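You operate a simulated robot arm through the tools that you are given. There is no shell and no other tool. Be economical: measure what you need, move in short steps, check, and stop when the job is done.

Carry out the task below with a simulated robot arm. There is one attempt and no reset: what you move stays moved.

Task
Take the grey pad and put it on the shelf of the packing table. Take the steel block labelled "29" from the top of the packing table and put it on the green board there. Turn the speed knob to 7. Turn the yellow vacuum knob to MED. Put the white cup in the red tray. Shut the teal grippers drawer. Shut the teal rollers drawer. Put the brown wheel from the top of the teal cabinet in the yellow tray. Press the counter button three times. Do these in any order. Set down upright: white cup.
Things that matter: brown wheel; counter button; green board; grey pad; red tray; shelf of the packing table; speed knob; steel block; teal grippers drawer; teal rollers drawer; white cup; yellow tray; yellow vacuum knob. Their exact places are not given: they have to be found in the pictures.

It is judged by the outcome, as a careful person would: the job done as asked, and still so three seconds after it is handed in. It fails if anything else is knocked over, pushed out of place, dropped, spilled or broken.

Robot
A 7-joint arm with a two-finger gripper on a trunk, on a base that drives. Base frame: it is fixed to the floor where the robot stands at the start and does not move with it; the origin is under the middle of the robot, x ahead of it, y to its left, z up; the surface under the hand at the start is at about z = 800. Units: mm, rad, N and s.
With the tool pointing down near the work surface it reaches from about 300 to 780 mm from the robot's upright axis, wherever it stands. Its first joint turns from -2.897 to 2.897 rad. Places, roughly: brown wheel (4x4x2 cm) [500, -1000, 1000]; counter button [3100, 300, 1000]; green board [500, 0, 750]; grey pad (5x3x3 cm) [500, -200, 800]; red tray [750, -1000, 1000]; shelf of the packing table [600, -100, 300]; speed knob [-1700, 600, 800]; steel block [250, -250, 750]; teal grippers drawer [500, -1200, 400]; teal rollers drawer [500, -1200, 600]; white cup (6x6x7 cm) [-1100, -1600, 500]; yellow tray (30x40x4 cm) [2900, -800, 900]; yellow vacuum knob [-1300, -1100, 900]. Payload 2.45 kg.
The TCP is the grasp point between the finger pads, 27 mm short of the fingertips. In the tool frame z runs along the fingers and y along their closing line. The gripper opens to 80 mm. The gripper's body begins 54 mm behind the TCP.
Orientation is told as [roll, pitch, yaw] about the base's x, y, z axes, in that order, counted from this pose: with the fingers straight down and closing along the base's y, the tool's x points along the base's -x, its y along +y and its z along -z.

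Tools
- The arm moves only by the tool drive_tool. Its argument "plan" is a list that holds one entry, the list of rows, each a list of 7 numbers: the shift along the tool's x, y, z in mm, then the turn, a rotation vector about the tool's x, y, z in rad, then the opening, from 0 (shut) to 1 (fully open). In form: [[[dx, dy, dz, rx, ry, rz, fingers], ...]]. A call has 1 to 12 rows; each row is the pose to reach, as a shift and turn from the pose commanded when the call began, along the tool's axes at that moment. Each row takes 0.2 s and may step no farther than 50 mm and 0.15 rad from the row before; otherwise, or with a gripper value out of range, the whole call is refused. Where a pose cannot be reached the arm comes as near as it can. A force on the tool above 40 N (or 10 N above the force at the start of the call, whichever is more), or a blocked arm, ends the call early, and 0.2 s more pass. Each finger travels about 153 mm/s and halts on what it meets, pressing with about 35 N; the grip force reading is that of the motor and also rises with nothing between the fingers. The clock runs only during rows and for 0.2 s after the last one: add rows that repeat a pose to give the fingers time. The reply holds the time, the measured pose of the TCP, the force on the tool along the base axes, the opening and the grip force, in the units named above and with some noise, with the torque about the TCP (base axes, N m) and any sound that the robot's microphone picked up.
- Cameras (640 x 400 px; columns grow to the right, rows downward): "scene" is now at [39.1, 96.6, 1614.2]; the picture's right is [-0.60, -0.80, 0.00], its down [-0.64, 0.48, -0.59] and it looks along [0.48, -0.36, -0.80] (base axes); focal length 272 px, centre (320, 200). "wrist" rides on the gripper at [64, 12, -79] in the tool frame; the picture's right is [-0.19, 0.98, 0.00], its down [-0.72, -0.14, -0.68] and it looks along [-0.67, -0.13, 0.73] (tool axes); focal length 226 px, centre (320, 200).
- get_image(camera): a new picture of that camera. The clock stands still meanwhile.
- move_column(by): slides the trunk up (or, below 0, down) by that many mm; the arm and the scene camera ride with it, the base frame stays. It gives what a move gives, with no picture.
- steer(legs): drives the robot by 1 to 6 legs, each [ahead, turn to the left] in mm and rad, along the robot's own axes; the way and the turn of a leg run together, so that a leg with both is an arc; at most 1500 mm and 3.142 rad a leg. The arm and the cameras ride along, it lands a little off, and it stops where it bumps. It gives what a move gives.
- pan_tilt(pan, tilt): turns the head with the scene camera to pan (to the left, within 2.094 rad either way) and tilt (down, from -0.506 to 1.204), counted from straight ahead of the robot. It gives what a move gives.
- probe_pixels(camera, pixels): there is no depth. For up to 12 entries [column, row, z] of the newest picture of that camera ("zoom" is the newest enlarged one), the place [x, y] in the base frame at which the ray of that pixel passes the height z, good to about 3 mm. The clock stands still meanwhile.
- zoom(camera, box): a new picture of the part [left, top, right, bottom] of that camera's present view, enlarged. The clock stands still meanwhile.
- hand_in(): hands the job in; it is judged then, once.

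Go step by step. Measure first, check grasps and placings, and put right what went wrong. The budget is 131 turns and 152 pictures, counting those below and the enlarged ones. Unless the task says otherwise, let go and move clear before handing in.

The tools are called after "Call:" by a JSON object that holds its "op" and its "data". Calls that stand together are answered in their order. drive_tool: Moves the arm, as the interface text tells. Its arguments: {"type":"object","properties":{"plan":{"type":"array","items":{"type":"array","items":{"type":"array","items":{"type":"number"}}}}},"required":["plan"]} The other tools are called the same way: move_column (by) slides the trunk up or down; steer (legs) drives the base; pan_tilt (pan, tilt) turns the head that bears the scene camera; get_image (camera) takes a picture; probe_pixels (camera, pixels) gives the place at which the rays of pixels pass given heights; zoom (camera, box) takes an enlarged picture of a part of a camera's view; hand_in () hands the job in.

At the start:

```text
t: 0.0
ee_pos: [265.6, -341.9, 1216.0]
tool_rot: [0.001, 0.0, 0.001]
force: [-1.1, 0.1, -0.1]
ft_torque: [-0.04, 0.0, -0.02]
gripper_width: 80.0
grip_force: 0.0
trunk travel left (down, up): [-250.0, 290.0]
robot x, y, heading: [-0.0, 2.1, 0.0]
head pan, tilt: [-0.642, 0.934]
```

scene: 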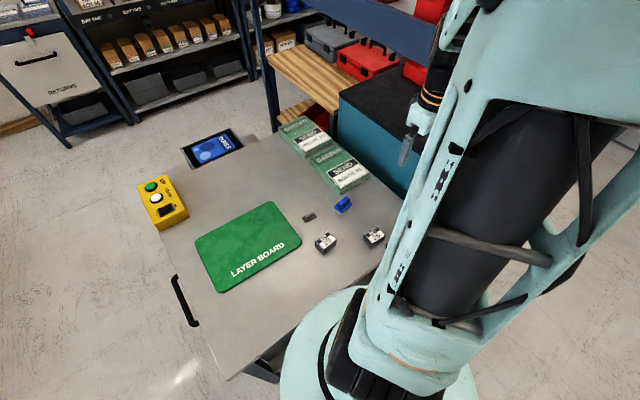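
wrist: 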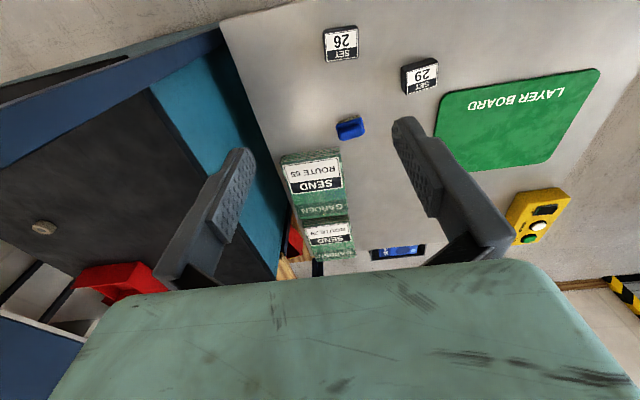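

The scene shows the packing table with the green board, two labelled blocks near (325,243) and (374,237), a small dark pad at (308,217) and a blue item. I'll zoom in to identify them.

Call:
{"op": "zoom", "data": {"camera": "scene", "box": [260, 170, 420, 270]}}

Call:
{"op": "zoom", "data": {"camera": "wrist", "box": [240, 0, 480, 150]}}

Call:
{"op": "probe_pixels", "data": {"camera": "scene", "pixels": [[308, 217, 750], [308, 217, 800], [325, 243, 800], [374, 237, 800], [250, 245, 780], [343, 205, 800]]}}

```text
4.00 times, centred on (340, 220) of scene
```

zoom: 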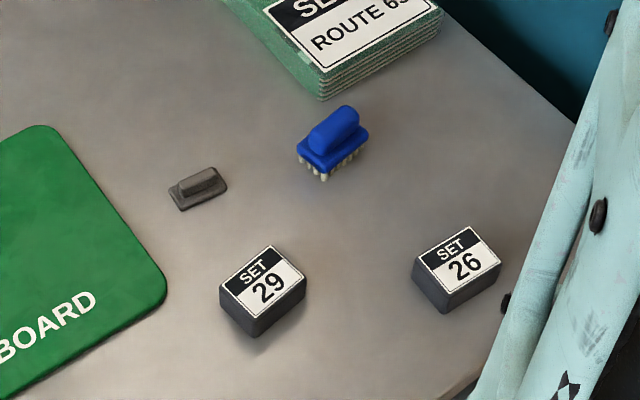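

```text
2.67 times, centred on (360, 75) of wrist
```

zoom: 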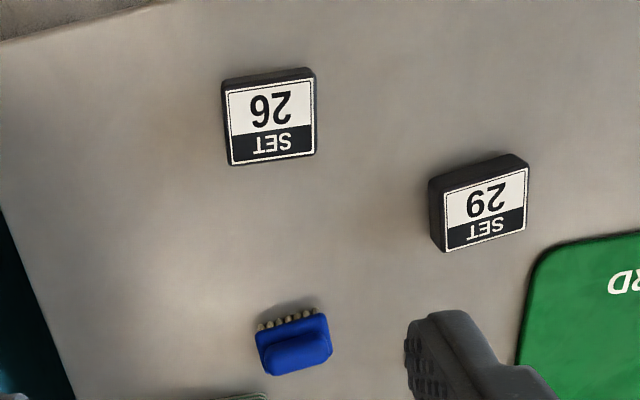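

```text
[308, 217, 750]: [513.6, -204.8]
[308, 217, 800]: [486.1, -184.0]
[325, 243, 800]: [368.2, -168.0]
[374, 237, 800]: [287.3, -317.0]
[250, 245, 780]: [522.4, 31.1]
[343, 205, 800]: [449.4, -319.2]
```

I'll triangulate the table height from the same points in both cameras: block "29" top centre and the blue brush.

Call:
{"op": "probe_pixels", "data": {"camera": "scene", "pixels": [[327, 240, 750], [327, 240, 800], [327, 240, 850], [375, 235, 750], [375, 235, 800], [375, 235, 850], [308, 218, 850]]}}

Call:
{"op": "probe_pixels", "data": {"camera": "wrist", "pixels": [[422, 78, 750], [422, 78, 800], [422, 78, 850], [342, 45, 750], [342, 45, 800], [342, 45, 850]]}}

```text
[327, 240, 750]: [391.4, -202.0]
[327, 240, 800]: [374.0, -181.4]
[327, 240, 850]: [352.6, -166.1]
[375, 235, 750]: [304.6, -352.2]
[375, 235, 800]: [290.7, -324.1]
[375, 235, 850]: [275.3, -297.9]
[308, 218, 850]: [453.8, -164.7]
```

```text
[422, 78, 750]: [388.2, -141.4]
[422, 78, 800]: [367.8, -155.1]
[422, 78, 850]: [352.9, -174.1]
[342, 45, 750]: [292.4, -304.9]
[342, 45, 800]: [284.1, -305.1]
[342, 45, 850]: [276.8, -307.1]
```

Block tops sit near z≈838. Now the corners of block 29's top and the pad's outline for their yaw.

Call:
{"op": "probe_pixels", "data": {"camera": "scene", "pixels": [[315, 241.75, 838], [327.75, 231.5, 838], [336.5, 239, 838], [324, 248.75, 838], [302, 217.2, 815], [305, 222.5, 815], [317, 216, 815], [313.7, 211.5, 815], [305.5, 217.5, 825], [314, 213.5, 825], [240, 245, 812], [301, 241, 812]]}}

```text
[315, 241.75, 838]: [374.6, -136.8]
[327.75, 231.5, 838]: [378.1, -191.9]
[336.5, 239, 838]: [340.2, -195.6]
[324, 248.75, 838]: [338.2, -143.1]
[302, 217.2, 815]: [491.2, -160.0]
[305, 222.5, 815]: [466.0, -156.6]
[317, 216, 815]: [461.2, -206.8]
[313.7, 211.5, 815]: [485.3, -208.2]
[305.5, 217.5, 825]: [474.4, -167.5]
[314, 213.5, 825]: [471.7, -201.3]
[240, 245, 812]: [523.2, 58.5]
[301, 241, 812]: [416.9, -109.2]
```

Block 29 is centred about (358,-167), its long side nearly along y, so I can grip it with the present yaw. I'll move over it and down to z≈910.

Call:
{"op": "drive_tool", "data": {"plan": [[[-23, 44, 0, 0, 0, -0.06, 1], [-46, 88, 0, 0, 0, -0.06, 1], [-69, 131, 0, 0, 0, -0.06, 1], [-92, 175, 0, 0, 0, -0.06, 1], [-92, 175, 50, 0, 0, -0.06, 1], [-92, 175, 100, 0, 0, -0.06, 1], [-92, 175, 150, 0, 0, -0.06, 1], [-92, 175, 200, 0, 0, -0.06, 1], [-92, 175, 250, 0, 0, -0.06, 1], [-92, 175, 300, 0, 0, -0.06, 1], [-92, 175, 300, 0, 0, -0.06, 1]]]}}

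Call:
{"op": "get_image", "data": {"camera": "wrist"}}

Call:
{"op": "get_image", "data": {"camera": "scene"}}

```text
t: 2.4
ee_pos: [356.7, -167.3, 916.8]
tool_rot: [-0.001, -0.001, 0.06]
force: [0.9, -0.7, 0.4]
ft_torque: [-0.03, 0.01, 0.0]
gripper_width: 79.8
grip_force: 0.2
trunk travel left (down, up): [-250.0, 290.0]
robot x, y, heading: [-0.2, -0.1, 0.003]
head pan, tilt: [-0.642, 0.934]
```

```text
147 pictures are left
```

wrist: 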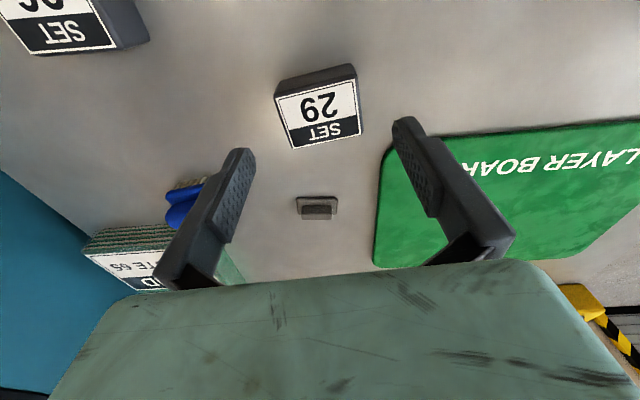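

```text
146 pictures are left
```

scene: 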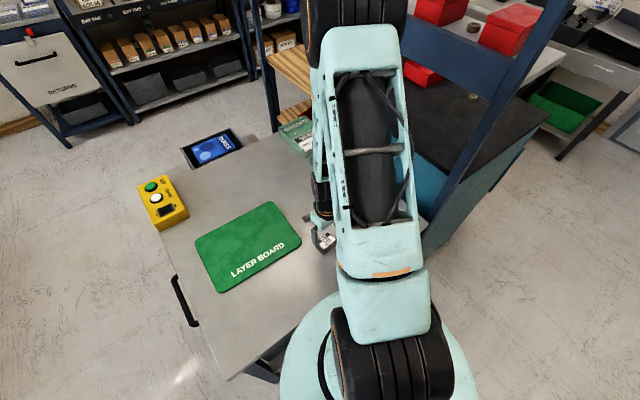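

The block at (318,105) lies on the centre between the fingers. I'll check its corners and the pad's in this view.

Call:
{"op": "probe_pixels", "data": {"camera": "wrist", "pixels": [[276, 99, 838], [354, 76, 838], [361, 134, 838], [291, 149, 838], [276, 99, 830], [361, 134, 830], [298, 214, 815], [338, 214, 815], [337, 198, 815], [299, 198, 815], [302, 206, 830], [333, 206, 830]]}}

```text
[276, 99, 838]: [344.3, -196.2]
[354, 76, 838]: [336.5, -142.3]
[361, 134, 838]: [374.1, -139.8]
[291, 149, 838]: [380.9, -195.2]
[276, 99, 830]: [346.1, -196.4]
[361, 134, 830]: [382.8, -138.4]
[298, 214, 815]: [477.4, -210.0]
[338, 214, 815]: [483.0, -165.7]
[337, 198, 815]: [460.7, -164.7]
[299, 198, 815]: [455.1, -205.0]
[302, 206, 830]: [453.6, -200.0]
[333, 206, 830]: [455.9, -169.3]
```

Block centre (359,-168), yaw about 0.1. Descend to z≈843 and close.

Call:
{"op": "drive_tool", "data": {"plan": [[[-2, 0, 40, 0, 0, -0.04, 1], [-2, 0, 74, 0, 0, -0.04, 1], [-2, 0, 74, 0, 0, -0.04, 1], [-2, 0, 74, 0, 0, -0.04, 0.5], [-2, 0, 74, 0, 0, -0.04, 0.4], [-2, 0, 74, 0, 0, -0.04, 0.4]]]}}

Call:
{"op": "get_image", "data": {"camera": "wrist"}}

```text
t: 3.8
ee_pos: [359.6, -169.3, 844.6]
tool_rot: [0.002, 0.0, 0.1]
force: [0.7, 0.4, 0.5]
ft_torque: [0.01, -0.01, -0.02]
gripper_width: 59.6
grip_force: 35.2
trunk travel left (down, up): [-250.0, 290.0]
robot x, y, heading: [2.8, -0.5, 0.001]
head pan, tilt: [-0.642, 0.934]
```

```text
145 pictures are left
```

wrist: 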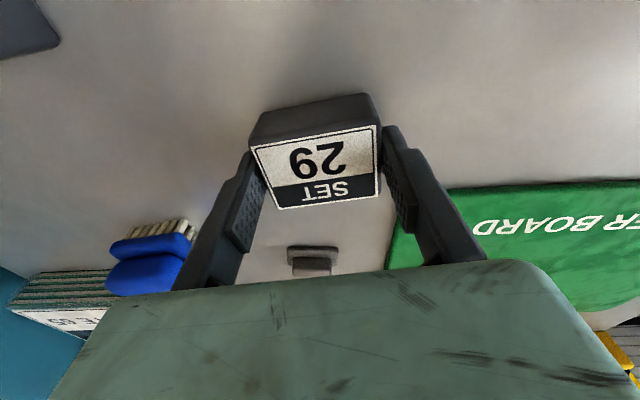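

Gripped (59.6 mm, 35 N). Lift 50, carry over the board at about (490,20), lower to a bit above.

Call:
{"op": "drive_tool", "data": {"plan": [[[0, 0, -50, 0, 0, 0, 0.4], [-30, 35, -50, 0, 0, 0, 0.4], [-60, 70, -50, 0, 0, 0, 0.4], [-90, 105, -50, 0, 0, 0, 0.4], [-120, 140, -50, 0, 0, 0, 0.4], [-148, 175, -50, 0, 0, 0, 0.4], [-148, 175, -20, 0, 0, 0, 0.4], [-148, 175, -12, 0, 0, 0, 0.4]]]}}

Call:
{"op": "get_image", "data": {"camera": "wrist"}}

Call:
{"op": "get_image", "data": {"camera": "scene"}}

```text
t: 5.6
ee_pos: [489.5, 21.2, 853.9]
tool_rot: [0.0, 0.0, 0.099]
force: [-0.6, -0.8, -3.5]
ft_torque: [0.0, 0.01, -0.01]
gripper_width: 59.6
grip_force: 35.4
trunk travel left (down, up): [-250.0, 290.0]
robot x, y, heading: [-2.0, 1.6, -0.002]
head pan, tilt: [-0.642, 0.934]
```

```text
144 pictures are left
```

wrist: 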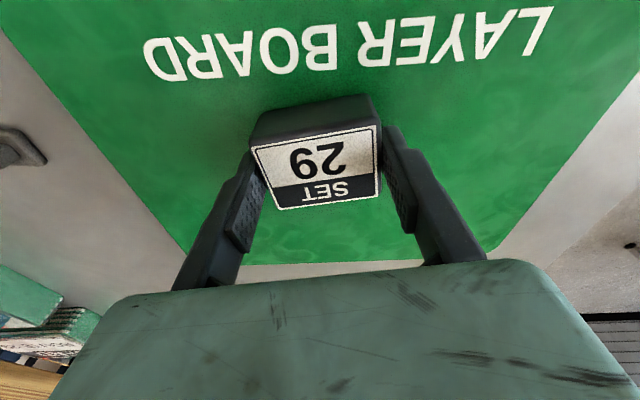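

```text
143 pictures are left
```

scene: 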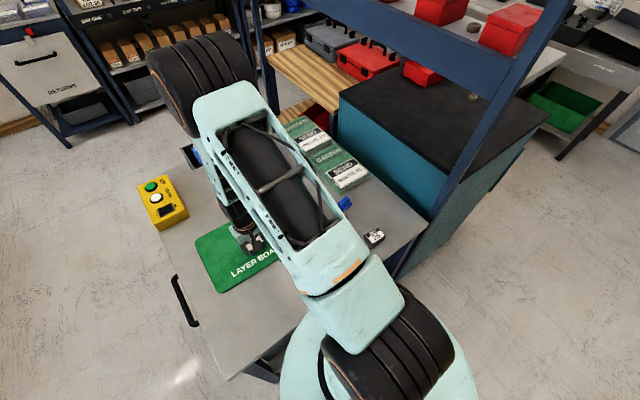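

Well over the board. Lower in 2 mm steps until contact.

Call:
{"op": "drive_tool", "data": {"plan": [[[0, 0, 2, 0, 0, 0, 0.4], [0, 0, 4, 0, 0, 0, 0.4], [0, 0, 6, 0, 0, 0, 0.4], [0, 0, 8, 0, 0, 0, 0.4]]]}}

```text
t: 6.6
ee_pos: [489.7, 22.4, 847.7]
tool_rot: [0.001, -0.005, 0.102]
force: [-1.4, 0.1, 33.9]
ft_torque: [0.05, -0.01, 0.03]
gripper_width: 59.9
grip_force: 35.1
trunk travel left (down, up): [-250.0, 290.0]
robot x, y, heading: [-0.6, -2.2, 0.004]
head pan, tilt: [-0.642, 0.934]
```

Contact (34 N). Release and rise.

Call:
{"op": "drive_tool", "data": {"plan": [[[0, 0, -1, 0, 0, 0, 0.45], [0, 0, -1, 0, 0, 0, 1], [0, 0, -1, 0, 0, 0, 1], [0, 0, -40, 0, 0, 0, 1], [0, 0, -90, 0, 0, 0, 1]]]}}

Call:
{"op": "get_image", "data": {"camera": "wrist"}}

```text
t: 7.8
ee_pos: [490.8, 24.3, 934.9]
tool_rot: [0.001, 0.0, 0.1]
force: [-0.2, 0.6, -0.1]
ft_torque: [0.01, -0.04, 0.04]
gripper_width: 79.9
grip_force: 0.0
trunk travel left (down, up): [-250.0, 290.0]
robot x, y, heading: [1.3, -0.7, 0.0]
head pan, tilt: [-0.642, 0.934]
```

```text
142 pictures are left
```

wrist: 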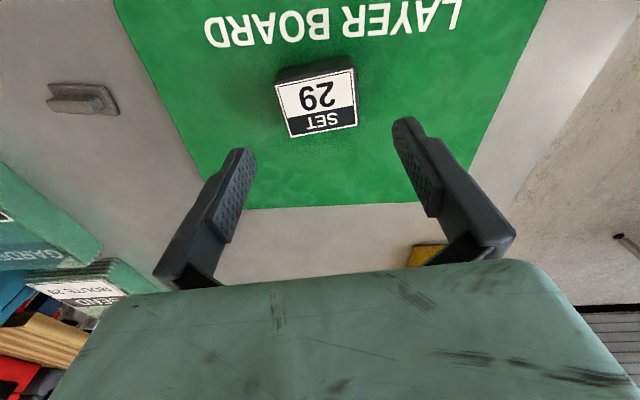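

Block 29 rests on the green board. Next I survey the room for the shelf and other items.

Call:
{"op": "pan_tilt", "data": {"pan": -0.9, "tilt": 0.45}}

Call:
{"op": "get_image", "data": {"camera": "scene"}}

Call:
{"op": "pan_tilt", "data": {"pan": -2.0, "tilt": 0.45}}

Call:
{"op": "get_image", "data": {"camera": "scene"}}

Call:
{"op": "pan_tilt", "data": {"pan": 0.2, "tilt": 0.35}}

Call:
{"op": "get_image", "data": {"camera": "scene"}}

Call:
{"op": "pan_tilt", "data": {"pan": 2.0, "tilt": 0.4}}

Call:
{"op": "get_image", "data": {"camera": "scene"}}

```text
t: 8.7
ee_pos: [492.0, 23.7, 933.0]
tool_rot: [-0.001, -0.001, 0.099]
force: [-0.7, 1.0, -0.6]
ft_torque: [0.02, 0.01, 0.01]
gripper_width: 80.2
grip_force: 0.1
trunk travel left (down, up): [-250.0, 290.0]
robot x, y, heading: [1.3, 1.2, 0.005]
head pan, tilt: [-0.901, 0.45]
```

```text
141 pictures are left
```

scene: 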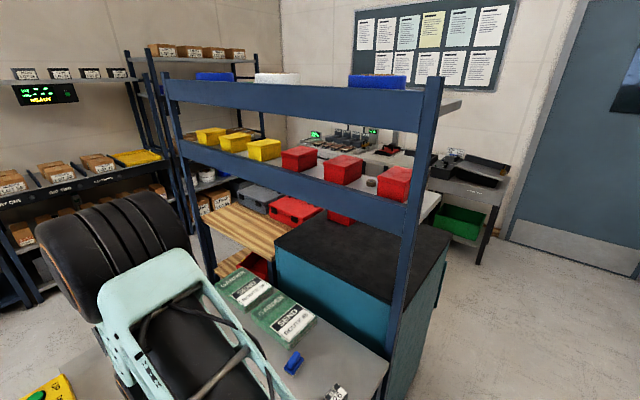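

```text
t: 10.1
ee_pos: [491.9, 24.4, 933.4]
tool_rot: [0.0, 0.001, 0.1]
force: [-0.1, 0.2, 0.2]
ft_torque: [-0.04, -0.01, -0.03]
gripper_width: 79.9
grip_force: 0.0
trunk travel left (down, up): [-250.0, 290.0]
robot x, y, heading: [-0.6, -0.7, -0.004]
head pan, tilt: [-2.0, 0.45]
```

```text
140 pictures are left
```

scene: 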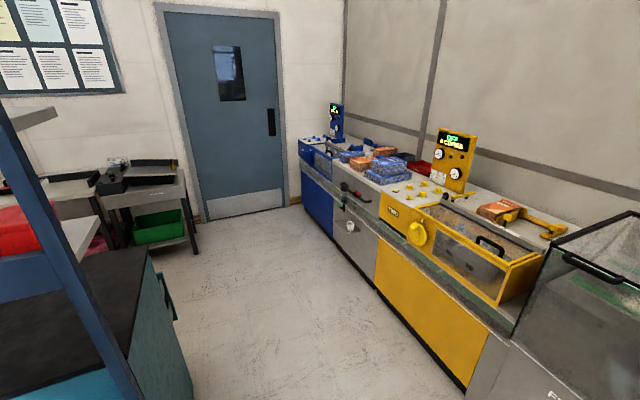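

```text
t: 12.1
ee_pos: [492.5, 23.7, 932.6]
tool_rot: [0.0, -0.001, 0.099]
force: [0.3, 0.0, 0.3]
ft_torque: [-0.03, -0.03, -0.01]
gripper_width: 79.9
grip_force: 0.2
trunk travel left (down, up): [-250.0, 290.0]
robot x, y, heading: [1.6, 3.4, -0.002]
head pan, tilt: [0.201, 0.351]
```

```text
139 pictures are left
```

scene: 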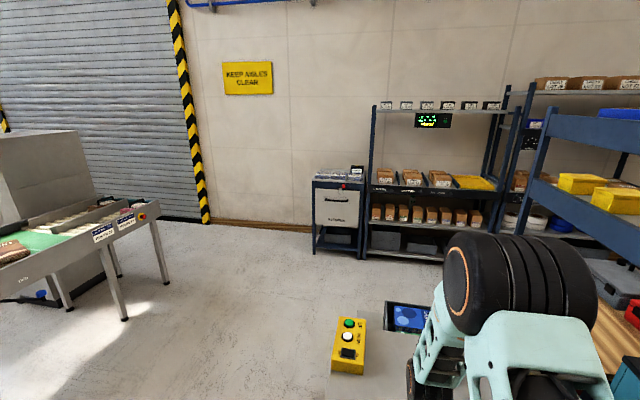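

```text
t: 13.9
ee_pos: [492.9, 23.3, 933.1]
tool_rot: [0.0, -0.001, 0.099]
force: [-0.2, -0.9, 0.6]
ft_torque: [-0.02, -0.01, 0.01]
gripper_width: 79.6
grip_force: 0.1
trunk travel left (down, up): [-250.0, 290.0]
robot x, y, heading: [-1.4, -1.2, -0.004]
head pan, tilt: [2.0, 0.4]
```

```text
138 pictures are left
```

scene: 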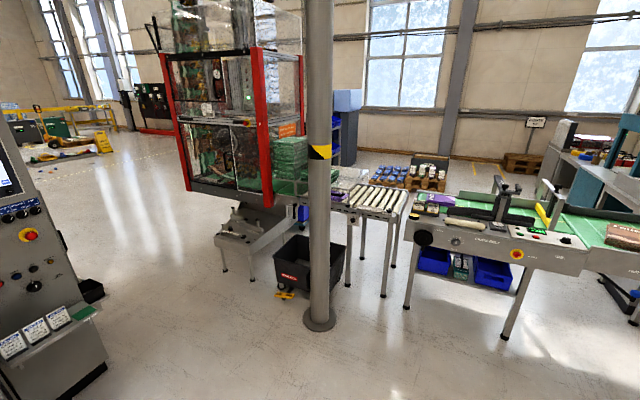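

The teal cabinet is right of the packing table, the yellow bench and machines are behind. I'll lift the arm, back up and view the packing table's shelf.

Call:
{"op": "drive_tool", "data": {"plan": [[[40, 0, -50, 0, 0, 0, 1], [80, 0, -100, 0, 0, 0, 1], [110, 0, -140, 0, 0, 0, 1], [150, 0, -140, 0, 0, 0, 1]]]}}

Call:
{"op": "steer", "data": {"legs": [[-800, 0]]}}

Call:
{"op": "pan_tilt", "data": {"pan": -0.1, "tilt": 0.7}}

Call:
{"op": "get_image", "data": {"camera": "scene"}}

```text
refused: row 1 steps farther than a row can; nothing moved
```

```text
t: 17.3
ee_pos: [-138.1, 24.6, 934.0]
tool_rot: [0.0, 0.002, 0.099]
force: [0.8, -0.6, -0.2]
ft_torque: [0.01, -0.03, 0.0]
gripper_width: 80.1
grip_force: 0.0
trunk travel left (down, up): [-250.0, 290.0]
robot x, y, heading: [-630.4, 0.2, -0.001]
head pan, tilt: [2.0, 0.4]
stopped in leg 1: the robot was blocked; the commanded pose is now the measured one
```

```text
t: 19.3
ee_pos: [-139.1, 22.8, 934.2]
tool_rot: [0.0, 0.0, 0.099]
force: [0.2, -0.3, 0.7]
ft_torque: [-0.01, 0.0, 0.0]
gripper_width: 80.0
grip_force: 0.1
trunk travel left (down, up): [-250.0, 290.0]
robot x, y, heading: [-628.4, -0.3, -0.002]
head pan, tilt: [-0.099, 0.7]
```

```text
137 pictures are left
```

scene: 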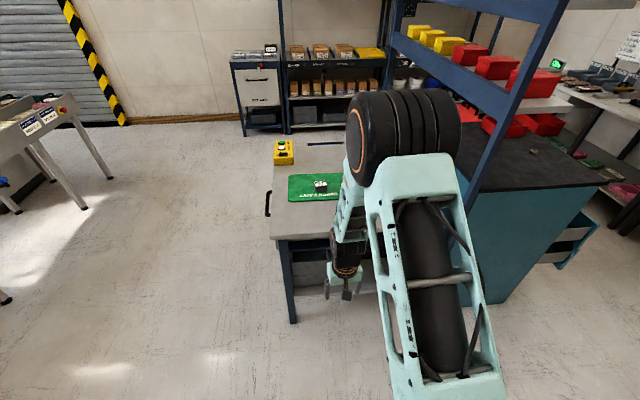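

The robot bumped into something behind it at x≈-630; I'll look back on both sides and zoom on the table front.

Call:
{"op": "zoom", "data": {"camera": "scene", "box": [240, 130, 400, 330]}}

Call:
{"op": "pan_tilt", "data": {"pan": 2.09, "tilt": 0.9}}

Call:
{"op": "get_image", "data": {"camera": "scene"}}

Call:
{"op": "pan_tilt", "data": {"pan": -2.09, "tilt": 0.9}}

Call:
{"op": "get_image", "data": {"camera": "scene"}}

```text
2.00 times, centred on (320, 230) of scene
```

zoom: 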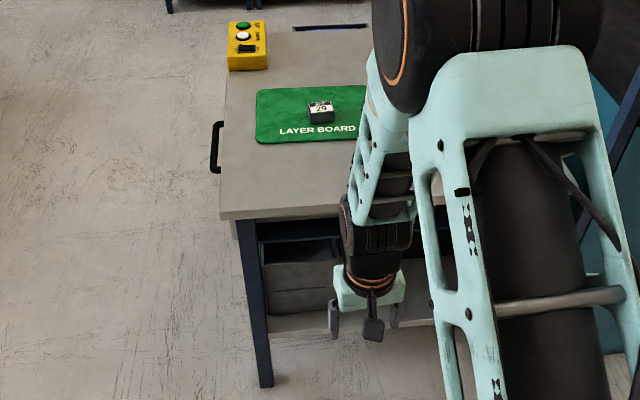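

```text
t: 21.3
ee_pos: [-138.5, 23.9, 934.3]
tool_rot: [-0.001, 0.001, 0.099]
force: [0.0, 0.2, -0.3]
ft_torque: [-0.01, 0.01, -0.01]
gripper_width: 80.0
grip_force: 0.1
trunk travel left (down, up): [-250.0, 290.0]
robot x, y, heading: [-626.3, 1.9, -0.004]
head pan, tilt: [2.089, 0.901]
```

```text
135 pictures are left
```

scene: 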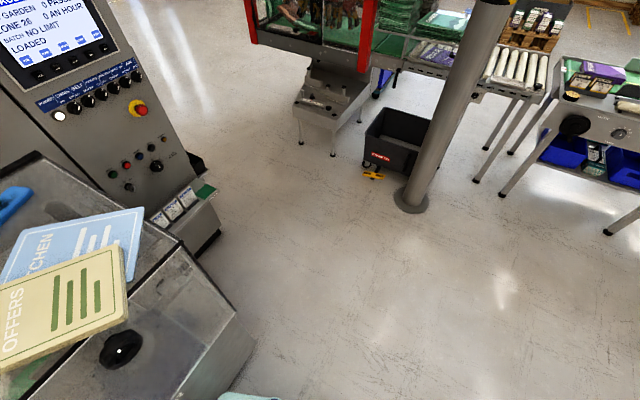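

```text
t: 24.7
ee_pos: [-138.2, 23.0, 934.5]
tool_rot: [0.0, -0.001, 0.098]
force: [0.3, 0.3, -0.7]
ft_torque: [-0.01, 0.01, -0.02]
gripper_width: 80.1
grip_force: 0.0
trunk travel left (down, up): [-250.0, 290.0]
robot x, y, heading: [-632.5, 1.0, -0.002]
head pan, tilt: [-2.089, 0.901]
```

```text
134 pictures are left
```

scene: 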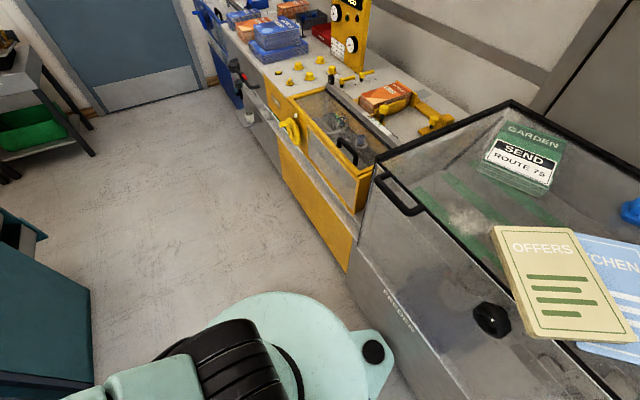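

Directly behind is a heavy feeder machine; the aisle is narrow. The table's low shelf is visible in front of bins at (300,320 in zoom). I'll test how low the arm reaches with the tool down in this free aisle.

Call:
{"op": "move_column", "data": {"by": -250}}

Call:
{"op": "drive_tool", "data": {"plan": [[[0, 0, 50, 0, 0, 0, 1], [0, 0, 100, 0, 0, 0, 1], [0, 0, 150, 0, 0, 0, 1], [0, 0, 200, 0, 0, 0, 1], [0, 0, 250, 0, 0, 0, 1], [0, 0, 300, 0, 0, 0, 1], [0, 0, 340, 0, 0, 0, 1]]]}}

Call:
{"op": "pan_tilt", "data": {"pan": 0.1, "tilt": 0.6}}

Call:
{"op": "get_image", "data": {"camera": "scene"}}

Call:
{"op": "get_image", "data": {"camera": "wrist"}}

```text
t: 27.3
ee_pos: [-138.8, 22.2, 685.5]
tool_rot: [0.002, 0.001, 0.097]
force: [0.6, 0.2, -0.2]
ft_torque: [0.0, -0.03, 0.02]
gripper_width: 79.9
grip_force: 0.1
trunk travel left (down, up): [0.0, 540.0]
robot x, y, heading: [-632.9, -1.1, 0.001]
head pan, tilt: [-2.089, 0.901]
```

```text
t: 28.9
ee_pos: [-138.0, 24.5, 342.2]
tool_rot: [-0.001, -0.004, 0.097]
force: [0.1, 0.5, 1.0]
ft_torque: [-0.04, 0.02, 0.01]
gripper_width: 79.9
grip_force: 0.1
trunk travel left (down, up): [0.0, 540.0]
robot x, y, heading: [-630.4, 1.5, -0.001]
head pan, tilt: [-2.089, 0.901]
```

```text
t: 31.0
ee_pos: [-137.2, 23.5, 341.8]
tool_rot: [0.0, 0.001, 0.099]
force: [-0.4, 0.3, -0.6]
ft_torque: [0.01, 0.0, -0.01]
gripper_width: 80.2
grip_force: 0.0
trunk travel left (down, up): [0.0, 540.0]
robot x, y, heading: [-626.1, -2.1, -0.002]
head pan, tilt: [0.099, 0.6]
```

```text
133 pictures are left
```

scene: 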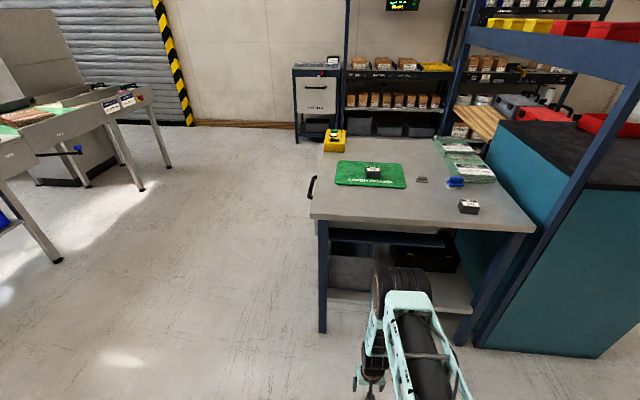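

```text
132 pictures are left
```

wrist: 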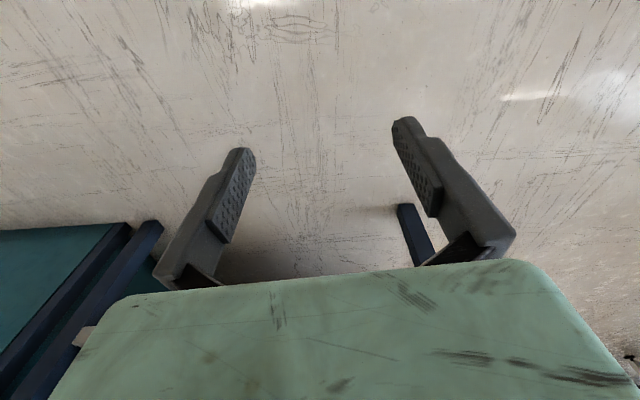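

The arm reaches z=342 tool-down. Zoom in on the shelf at (400,280).

Call:
{"op": "zoom", "data": {"camera": "scene", "box": [310, 200, 490, 320]}}

Call:
{"op": "probe_pixels", "data": {"camera": "scene", "pixels": [[309, 215, 810], [536, 228, 810], [323, 332, 0], [330, 298, 300], [330, 298, 250], [470, 312, 300], [350, 288, 300], [470, 312, 250]]}}

```text
3.33 times, centred on (400, 260) of scene
```

zoom: 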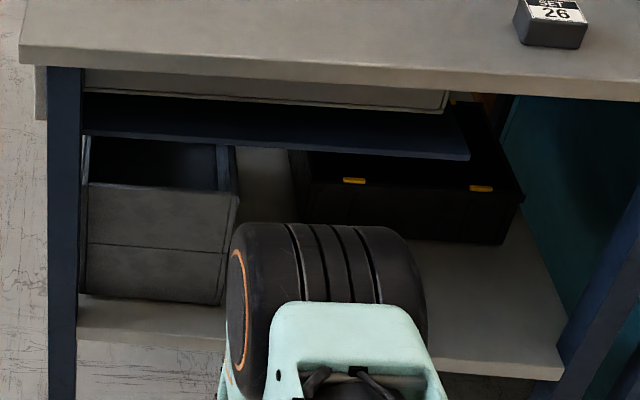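

```text
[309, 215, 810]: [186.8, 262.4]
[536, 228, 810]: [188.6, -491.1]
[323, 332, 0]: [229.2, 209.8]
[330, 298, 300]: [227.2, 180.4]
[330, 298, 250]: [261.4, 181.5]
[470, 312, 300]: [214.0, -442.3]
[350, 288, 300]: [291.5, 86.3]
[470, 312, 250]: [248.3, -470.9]
```

Table top edge is x≈188, y −491…262; shelf edge x≈220, with free shelf at zoom (490,320), right-front of the toolbox. Plan: grasp the pad's ridge tool-down, then reach under from x≈-330. First raise, turn yaw and return to the table.

Call:
{"op": "drive_tool", "data": {"plan": [[[0, 0, -40, 0, 0, -0.13, 1], [0, 0, -80, 0, 0, -0.26, 1], [0, 0, -120, 0, 0, -0.39, 1], [0, 0, -160, 0, 0, -0.52, 1], [0, 0, -200, 0, 0, -0.65, 1], [0, 0, -240, 0, 0, -0.78, 1], [0, 0, -280, 0, 0, -0.91, 1], [0, 0, -320, 0, 0, -1.04, 1], [0, 0, -350, 0, 0, -1.17, 1], [0, 0, -350, 0, 0, -1.3, 1], [0, 0, -350, 0, 0, -1.35, 1]]]}}

Call:
{"op": "move_column", "data": {"by": 300}}

Call:
{"op": "steer", "data": {"legs": [[570, 0]]}}

Call:
{"op": "get_image", "data": {"camera": "wrist"}}

```text
t: 33.4
ee_pos: [-139.2, 22.7, 696.7]
tool_rot: [0.0, -0.001, 1.45]
force: [0.0, 0.6, 0.3]
ft_torque: [0.03, -0.01, 0.03]
gripper_width: 79.8
grip_force: 0.1
trunk travel left (down, up): [0.0, 540.0]
robot x, y, heading: [-628.4, -1.0, -0.003]
head pan, tilt: [0.099, 0.6]
```

```text
t: 36.4
ee_pos: [-139.8, 22.7, 995.3]
tool_rot: [0.0, 0.0, 1.45]
force: [-0.1, 0.2, 0.5]
ft_torque: [-0.02, -0.05, -0.01]
gripper_width: 80.0
grip_force: 0.1
trunk travel left (down, up): [-300.0, 240.0]
robot x, y, heading: [-628.5, 0.2, -0.002]
head pan, tilt: [0.099, 0.6]
```

```text
t: 39.7
ee_pos: [449.9, 27.0, 994.6]
tool_rot: [-0.001, 0.0, 1.455]
force: [0.5, -0.5, 0.9]
ft_torque: [0.0, 0.03, 0.02]
gripper_width: 80.0
grip_force: 0.1
trunk travel left (down, up): [-300.0, 240.0]
robot x, y, heading: [-39.3, 4.9, 0.009]
head pan, tilt: [0.099, 0.6]
```

```text
130 pictures are left
```

wrist: 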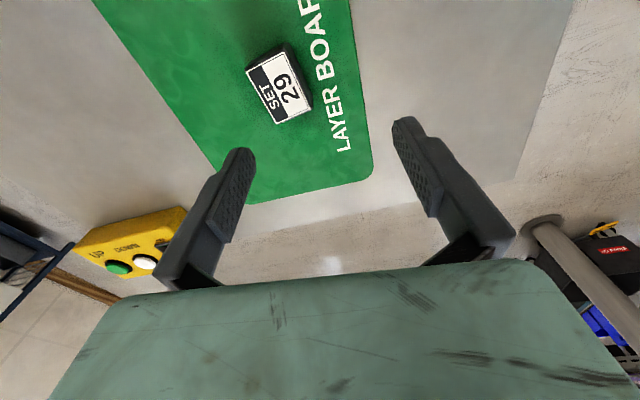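

The pose is right (yaw 1.455). Move over the pad near (471,-184) and descend to ~930.

Call:
{"op": "drive_tool", "data": {"plan": [[[45, -10, 0, 0, 0, 0, 1], [90, -20, 0, 0, 0, 0, 1], [135, -30, 0, 0, 0, 0, 1], [175, -40, 20, 0, 0, 0, 1], [207, -45, 45, 0, 0, 0, 1], [207, -45, 85, 0, 0, 0, 1], [207, -45, 85, 0, 0, 0, 1]]]}}

Call:
{"op": "get_image", "data": {"camera": "wrist"}}

```text
t: 41.3
ee_pos: [471.6, -182.4, 909.7]
tool_rot: [0.001, -0.001, 1.457]
force: [0.5, 0.8, 0.2]
ft_torque: [-0.02, -0.01, 0.01]
gripper_width: 79.9
grip_force: 0.1
trunk travel left (down, up): [-300.0, 240.0]
robot x, y, heading: [-40.5, 0.3, 0.002]
head pan, tilt: [0.099, 0.6]
```

```text
129 pictures are left
```

wrist: 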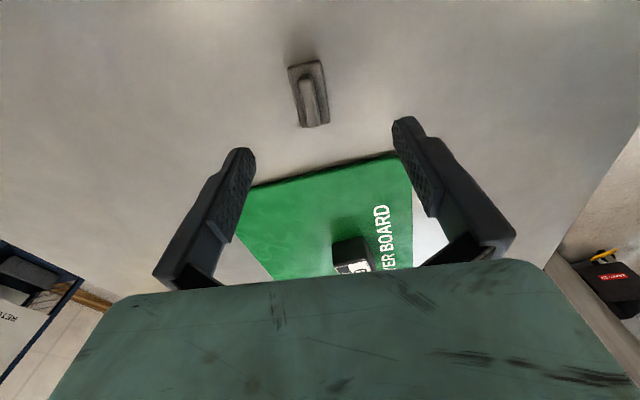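

Call:
{"op": "zoom", "data": {"camera": "wrist", "box": [260, 40, 360, 140]}}

Call:
{"op": "probe_pixels", "data": {"camera": "wrist", "pixels": [[288, 68, 812], [322, 61, 812], [330, 123, 812], [302, 128, 812], [300, 80, 830], [311, 78, 830], [317, 124, 830], [305, 126, 830]]}}

```text
4.00 times, centred on (310, 90) of wrist
```

zoom: 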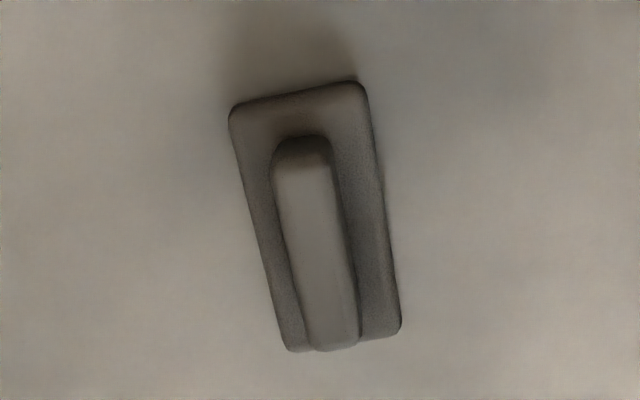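

```text
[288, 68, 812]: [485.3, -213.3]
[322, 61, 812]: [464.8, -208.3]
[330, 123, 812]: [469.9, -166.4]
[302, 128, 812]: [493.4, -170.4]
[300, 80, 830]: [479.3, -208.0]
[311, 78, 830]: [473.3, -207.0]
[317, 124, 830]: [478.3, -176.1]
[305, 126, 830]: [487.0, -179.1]
```

Plate centre ≈(478,-188), table nearer z≈800. I'll align, descend to ~838 and re-check.

Call:
{"op": "drive_tool", "data": {"plan": [[[5, -7.5, 30, 0, 0, 0.045, 1], [5, -7.5, 60, 0, 0, 0.045, 1], [5, -7.5, 72, 0, 0, 0.045, 1], [5, -7.5, 72, 0, 0, 0.045, 0.7]]]}}

Call:
{"op": "get_image", "data": {"camera": "wrist"}}

```text
t: 42.3
ee_pos: [478.6, -187.3, 837.5]
tool_rot: [0.001, 0.0, 1.41]
force: [0.1, 0.1, -0.2]
ft_torque: [0.0, 0.0, -0.02]
gripper_width: 56.3
grip_force: 0.0
trunk travel left (down, up): [-300.0, 240.0]
robot x, y, heading: [-39.3, 3.5, -0.002]
head pan, tilt: [0.099, 0.6]
```

```text
127 pictures are left
```

wrist: 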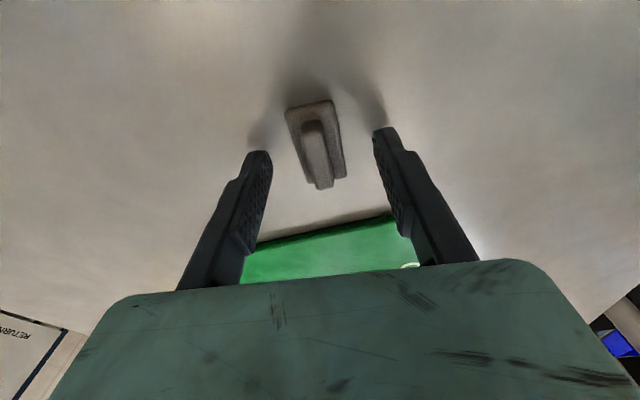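

Pad at (317,145) is centred. Guarded descent toward the table, then back off.

Call:
{"op": "drive_tool", "data": {"plan": [[[0, 0, 4, 0, 0, 0, 0.6], [0, 0, 6, 0, 0, 0, 0.6], [0, 0, 8, 0, 0, 0, 0.6], [0, 0, 9, 0, 0, 0, 0.6]]]}}

Call:
{"op": "get_image", "data": {"camera": "wrist"}}

```text
t: 43.3
ee_pos: [478.3, -190.0, 829.3]
tool_rot: [0.0, -0.001, 1.411]
force: [-0.3, 0.4, -0.4]
ft_torque: [0.03, 0.04, -0.02]
gripper_width: 47.9
grip_force: 0.0
trunk travel left (down, up): [-300.0, 240.0]
robot x, y, heading: [-41.9, 0.1, 0.005]
head pan, tilt: [0.099, 0.6]
```

```text
126 pictures are left
```

wrist: 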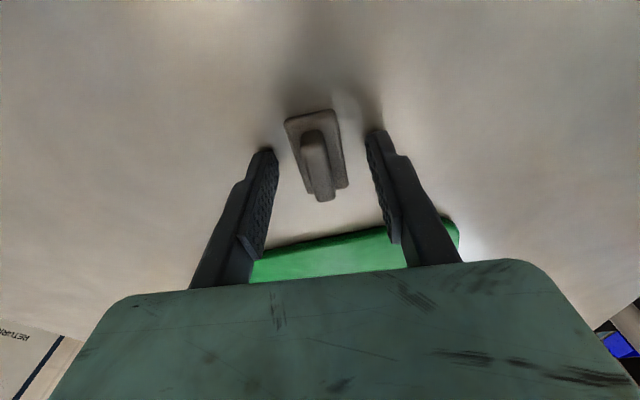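

No contact yet at tip ≈802. Two mm lower, then close.

Call:
{"op": "drive_tool", "data": {"plan": [[[0, 0, 1.5, 0, 0, 0, 0.6], [0, 0, 1.5, 0, 0, 0, 0.3], [0, 0, 1.5, 0, 0, 0, 0.1], [0, 0, 1.5, 0, 0, 0, 0.1], [0, 0, 1.5, 0, 0, 0, 0.1]]]}}

Call:
{"op": "get_image", "data": {"camera": "wrist"}}

```text
t: 44.5
ee_pos: [478.4, -189.4, 828.7]
tool_rot: [0.0, -0.001, 1.41]
force: [0.1, 0.2, 0.8]
ft_torque: [0.01, 0.0, 0.03]
gripper_width: 24.1
grip_force: 34.7
trunk travel left (down, up): [-300.0, 240.0]
robot x, y, heading: [-44.4, -0.3, 0.005]
head pan, tilt: [0.099, 0.6]
```

```text
125 pictures are left
```

wrist: 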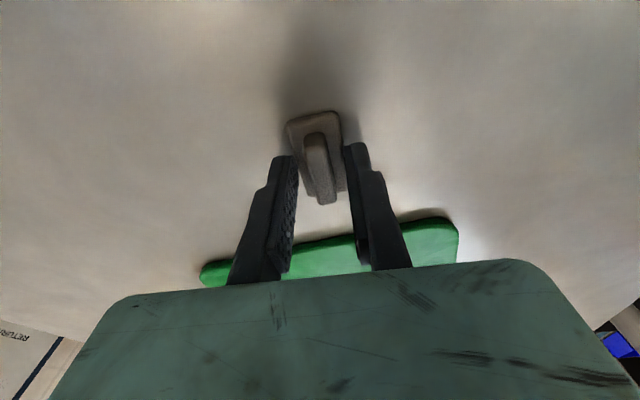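

Gripped at 24 mm. Lift and check it holds.

Call:
{"op": "drive_tool", "data": {"plan": [[[0, 0, -20, 0, 0, 0, 0.1], [0, 0, -60, 0, 0, 0, 0.1], [0, 0, -110, 0, 0, 0, 0.1], [0, 0, -110, 0, 0, 0, 0.1]]]}}

Call:
{"op": "get_image", "data": {"camera": "wrist"}}

```text
t: 45.5
ee_pos: [479.7, -190.3, 937.3]
tool_rot: [0.0, 0.001, 1.412]
force: [0.9, 0.1, 0.0]
ft_torque: [-0.01, 0.0, 0.0]
gripper_width: 24.1
grip_force: 34.9
trunk travel left (down, up): [-300.0, 240.0]
robot x, y, heading: [-44.2, 3.1, 0.008]
head pan, tilt: [0.099, 0.6]
```

```text
124 pictures are left
```

wrist: 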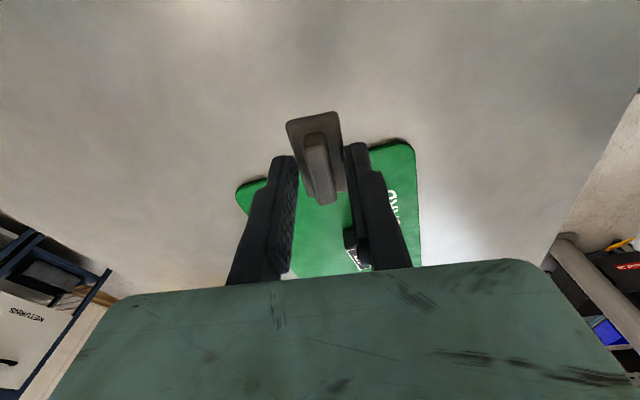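

Pad held level. Back up 400 mm, lower the column, and view the shelf.

Call:
{"op": "steer", "data": {"legs": [[-410, 0]]}}

Call:
{"op": "move_column", "data": {"by": -300}}

Call:
{"op": "pan_tilt", "data": {"pan": -0.15, "tilt": 0.75}}

Call:
{"op": "get_image", "data": {"camera": "scene"}}

```text
t: 48.1
ee_pos: [62.7, -188.8, 936.7]
tool_rot: [0.0, 0.0, 1.419]
force: [0.3, 0.1, -1.2]
ft_torque: [-0.01, -0.05, 0.0]
gripper_width: 24.0
grip_force: 35.5
trunk travel left (down, up): [-300.0, 240.0]
robot x, y, heading: [-458.7, 0.4, 0.015]
head pan, tilt: [0.099, 0.6]
```

```text
t: 51.1
ee_pos: [63.4, -189.9, 636.9]
tool_rot: [-0.001, -0.001, 1.418]
force: [0.5, -0.4, -0.2]
ft_torque: [0.04, 0.0, 0.0]
gripper_width: 24.3
grip_force: 35.2
trunk travel left (down, up): [0.0, 540.0]
robot x, y, heading: [-457.9, -2.6, 0.012]
head pan, tilt: [0.099, 0.6]
```

```text
t: 51.9
ee_pos: [62.6, -189.7, 636.4]
tool_rot: [0.0, -0.001, 1.416]
force: [-0.4, -0.3, -0.6]
ft_torque: [-0.03, 0.0, 0.0]
gripper_width: 23.9
grip_force: 35.4
trunk travel left (down, up): [0.0, 540.0]
robot x, y, heading: [-456.7, -3.6, 0.012]
head pan, tilt: [-0.15, 0.75]
```

```text
123 pictures are left
```

scene: 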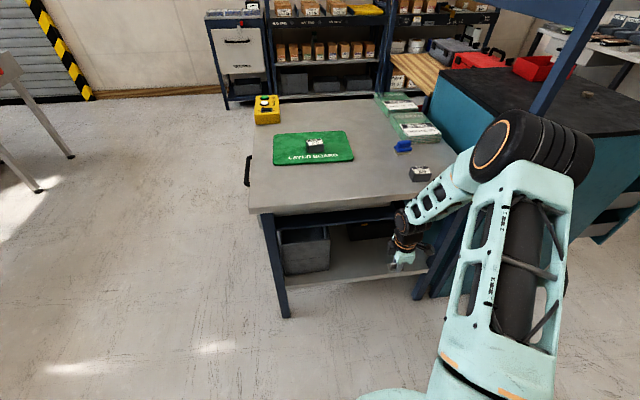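

Call:
{"op": "zoom", "data": {"camera": "scene", "box": [260, 200, 440, 310]}}

```text
3.56 times, centred on (350, 255) of scene
```

zoom: 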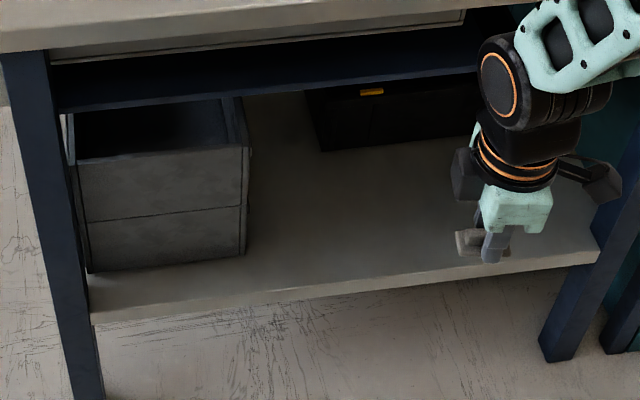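

Call:
{"op": "probe_pixels", "data": {"camera": "zoom", "pixels": [[370, 220, 300], [330, 285, 300], [470, 262, 300], [250, 255, 300], [90, 270, 300], [320, 150, 300], [590, 250, 300], [60, 110, 700], [60, 110, 650], [60, 110, 600], [470, 70, 650], [470, 70, 700]]}}

```text
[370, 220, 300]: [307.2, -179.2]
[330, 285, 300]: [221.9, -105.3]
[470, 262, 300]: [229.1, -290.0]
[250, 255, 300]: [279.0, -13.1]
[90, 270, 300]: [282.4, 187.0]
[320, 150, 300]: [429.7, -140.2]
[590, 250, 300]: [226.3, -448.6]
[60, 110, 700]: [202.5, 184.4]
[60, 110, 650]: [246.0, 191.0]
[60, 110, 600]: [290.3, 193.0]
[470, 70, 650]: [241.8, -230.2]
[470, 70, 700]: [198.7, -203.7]
```

Shelf z≈300 (front edge x≈225); the under-drawer navy plate (z≈650) ends near y≈-230, so I'll place at about (290,-310). Lower to z≈390 outside the table and shift to y≈-310.

Call:
{"op": "drive_tool", "data": {"plan": [[[0, 0, 50, 0, 0, 0, 0.1], [0, 0, 100, 0, 0, 0, 0.1], [0, 0, 150, 0, 0, 0, 0.1], [0, 0, 200, 0, 0, 0, 0.1], [0, 0, 245, 0, 0, 0, 0.1], [40, -6, 245, 0, 0, 0, 0.1], [80, -12, 245, 0, 0, 0, 0.1], [119, -18, 245, 0, 0, 0, 0.1]]]}}

Call:
{"op": "steer", "data": {"legs": [[95, 0]]}}

Call:
{"op": "get_image", "data": {"camera": "scene"}}

Call:
{"op": "get_image", "data": {"camera": "wrist"}}

```text
t: 53.7
ee_pos: [64.2, -308.5, 390.7]
tool_rot: [0.002, 0.0, 1.417]
force: [0.1, 0.7, 0.3]
ft_torque: [0.03, 0.01, -0.02]
gripper_width: 24.2
grip_force: 35.2
trunk travel left (down, up): [0.0, 540.0]
robot x, y, heading: [-455.4, -1.8, 0.009]
head pan, tilt: [-0.15, 0.75]
```

```text
t: 54.8
ee_pos: [162.0, -307.6, 390.7]
tool_rot: [-0.001, 0.0, 1.418]
force: [0.2, 0.4, 0.1]
ft_torque: [0.03, 0.0, 0.01]
gripper_width: 24.3
grip_force: 34.9
trunk travel left (down, up): [0.0, 540.0]
robot x, y, heading: [-364.2, -3.6, 0.009]
head pan, tilt: [-0.15, 0.75]
```

```text
121 pictures are left
```

scene: 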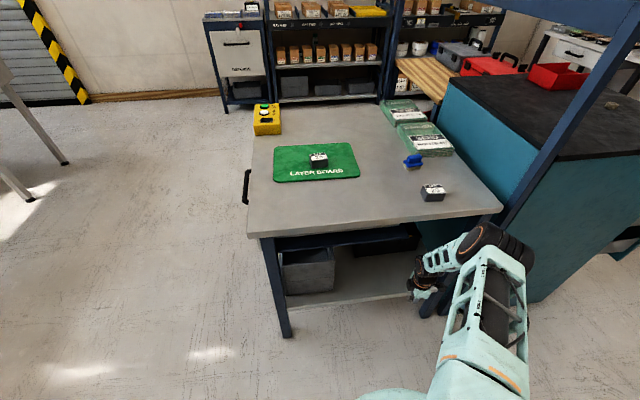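

```text
120 pictures are left
```

wrist: 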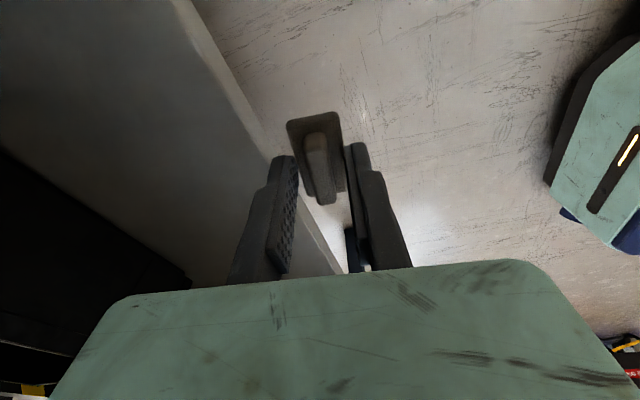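

The wrist view shows the shelf edge just ahead. Move forward 130 mm in steps.

Call:
{"op": "drive_tool", "data": {"plan": [[[-5, -32, 0, 0, 0, 0, 0.1], [-10, -64, 0, 0, 0, 0, 0.1], [-15, -96, 0, 0, 0, 0, 0.1], [-20, -128, 0, 0, 0, 0, 0.1], [-20, -128, 25, 0, 0, 0, 0.1]]]}}

Call:
{"op": "get_image", "data": {"camera": "scene"}}

Call:
{"op": "get_image", "data": {"camera": "wrist"}}

```text
t: 56.0
ee_pos: [271.1, -306.6, 372.8]
tool_rot: [0.007, -0.005, 1.406]
force: [-0.5, 0.0, -0.5]
ft_torque: [0.03, 0.04, -0.01]
gripper_width: 24.0
grip_force: 35.2
out of reach, approached as far as the arm can: row 4, 5
trunk travel left (down, up): [0.0, 540.0]
robot x, y, heading: [-360.9, -1.0, 0.004]
head pan, tilt: [-0.15, 0.75]
```

```text
119 pictures are left
```

scene: 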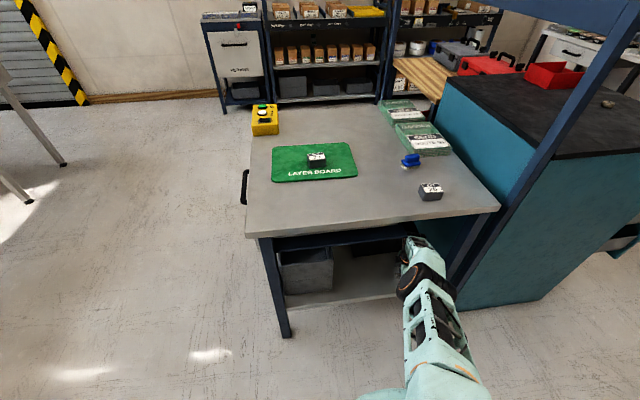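

```text
118 pictures are left
```

wrist: 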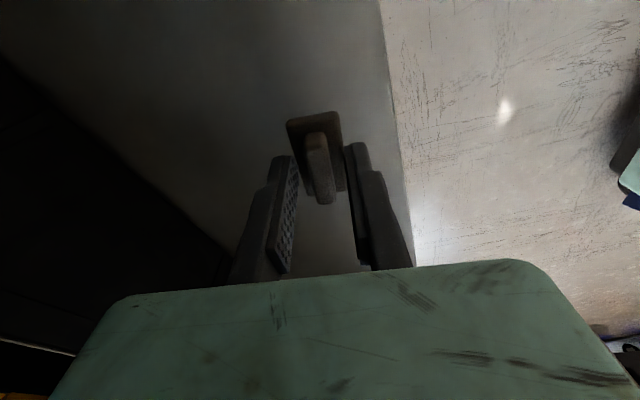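

Over the shelf at x=271 but at the reach limit. Drive base 40 mm closer, then lower.

Call:
{"op": "steer", "data": {"legs": [[40, 0]]}}

Call:
{"op": "drive_tool", "data": {"plan": [[[0, 5, 10, 0, 0, 0, 0.1], [0, 10, 20, 0, 0, 0, 0.1], [0, 12, 30, 0, 0, 0, 0.1], [0, 12, 34, 0, 0, 0, 0.1]]]}}

Call:
{"op": "get_image", "data": {"camera": "wrist"}}

```text
t: 56.8
ee_pos: [272.9, -305.9, 366.6]
tool_rot: [0.02, -0.003, 1.406]
force: [0.5, 0.9, -0.8]
ft_torque: [-0.04, 0.0, -0.01]
gripper_width: 24.1
grip_force: 34.5
trunk travel left (down, up): [0.0, 540.0]
robot x, y, heading: [-352.5, -4.0, 0.009]
head pan, tilt: [-0.15, 0.75]
stopped in leg 1: the robot was blocked; the commanded pose is now the measured one
```

```text
t: 57.8
ee_pos: [256.4, -300.3, 339.7]
tool_rot: [0.022, -0.004, 1.407]
force: [0.2, 0.1, 0.3]
ft_torque: [0.02, 0.03, -0.01]
gripper_width: 23.9
grip_force: 34.8
out of reach, approached as far as the arm can: row 3, 4
trunk travel left (down, up): [0.0, 540.0]
robot x, y, heading: [-351.6, -2.2, 0.016]
head pan, tilt: [-0.15, 0.75]
```

```text
117 pictures are left
```

wrist: 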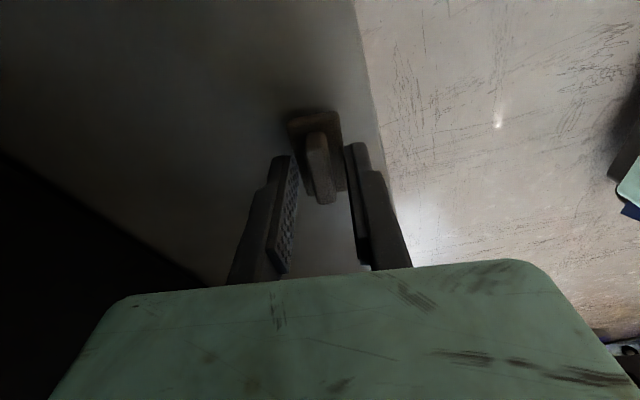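

The base was blocked after ~8 mm; something touches. Check with the scene camera.

Call:
{"op": "zoom", "data": {"camera": "scene", "box": [340, 180, 520, 300]}}

Call:
{"op": "pan_tilt", "data": {"pan": -0.4, "tilt": 1.2}}

Call:
{"op": "get_image", "data": {"camera": "scene"}}

```text
3.33 times, centred on (430, 240) of scene
```

zoom: 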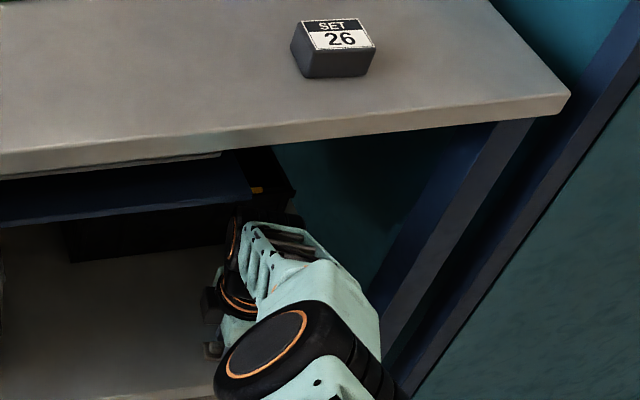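

```text
t: 58.7
ee_pos: [257.2, -300.9, 338.4]
tool_rot: [0.019, -0.003, 1.408]
force: [-0.8, 0.4, -0.5]
ft_torque: [0.0, 0.0, 0.02]
gripper_width: 24.1
grip_force: 35.1
trunk travel left (down, up): [0.0, 540.0]
robot x, y, heading: [-352.0, 0.2, 0.013]
head pan, tilt: [-0.4, 1.201]
```

```text
115 pictures are left
```

scene: 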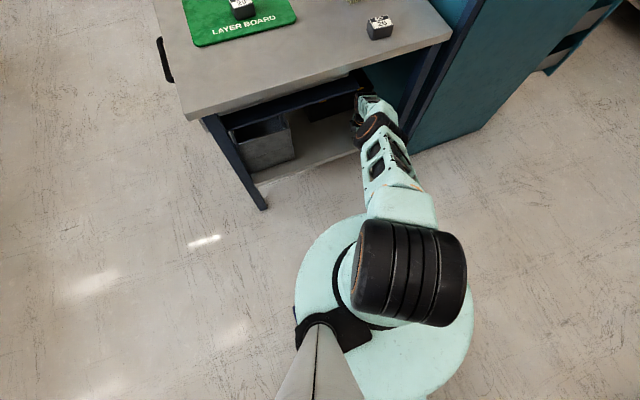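

The arm is stretched; moving a little toward +y gives deeper reach. Shift (+20,+40), then lower to contact.

Call:
{"op": "drive_tool", "data": {"plan": [[[-21, -6, 0, 0, 0, 0, 0.1], [-43, -13, 0, 0, 0, 0, 0.1], [-43, -13, 4, 0, 0, 0, 0.1], [-43, -13, 7, 0, 0, 0, 0.1], [-43, -13, 9, 0, 0, 0, 0.1], [-43, -13, 11, 0, 0, 0, 0.1], [-43, -13, 13, 0, 0, 0, 0.1], [-43, -13, 15, 0, 0, 0, 0.1]]]}}

Call:
{"op": "get_image", "data": {"camera": "wrist"}}

```text
t: 59.9
ee_pos: [277.4, -264.1, 338.1]
tool_rot: [0.005, 0.0, 1.406]
force: [3.6, -0.6, 7.7]
ft_torque: [0.01, -0.05, 0.02]
gripper_width: 5.7
grip_force: 0.1
out of reach, approached as far as the arm can: row 4, 5, 6
trunk travel left (down, up): [0.0, 540.0]
robot x, y, heading: [-351.5, -1.8, 0.012]
head pan, tilt: [-0.4, 1.201]
stopped in row 6: the force on the tool passed its limit at 41 N (the readings are from after the stop); the commanded pose is now the measured one
```

```text
114 pictures are left
```

wrist: 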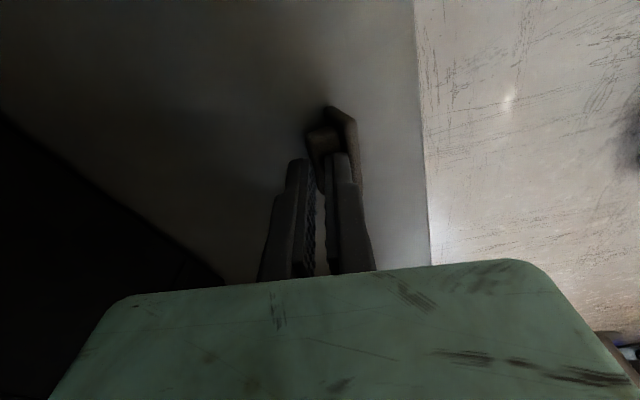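

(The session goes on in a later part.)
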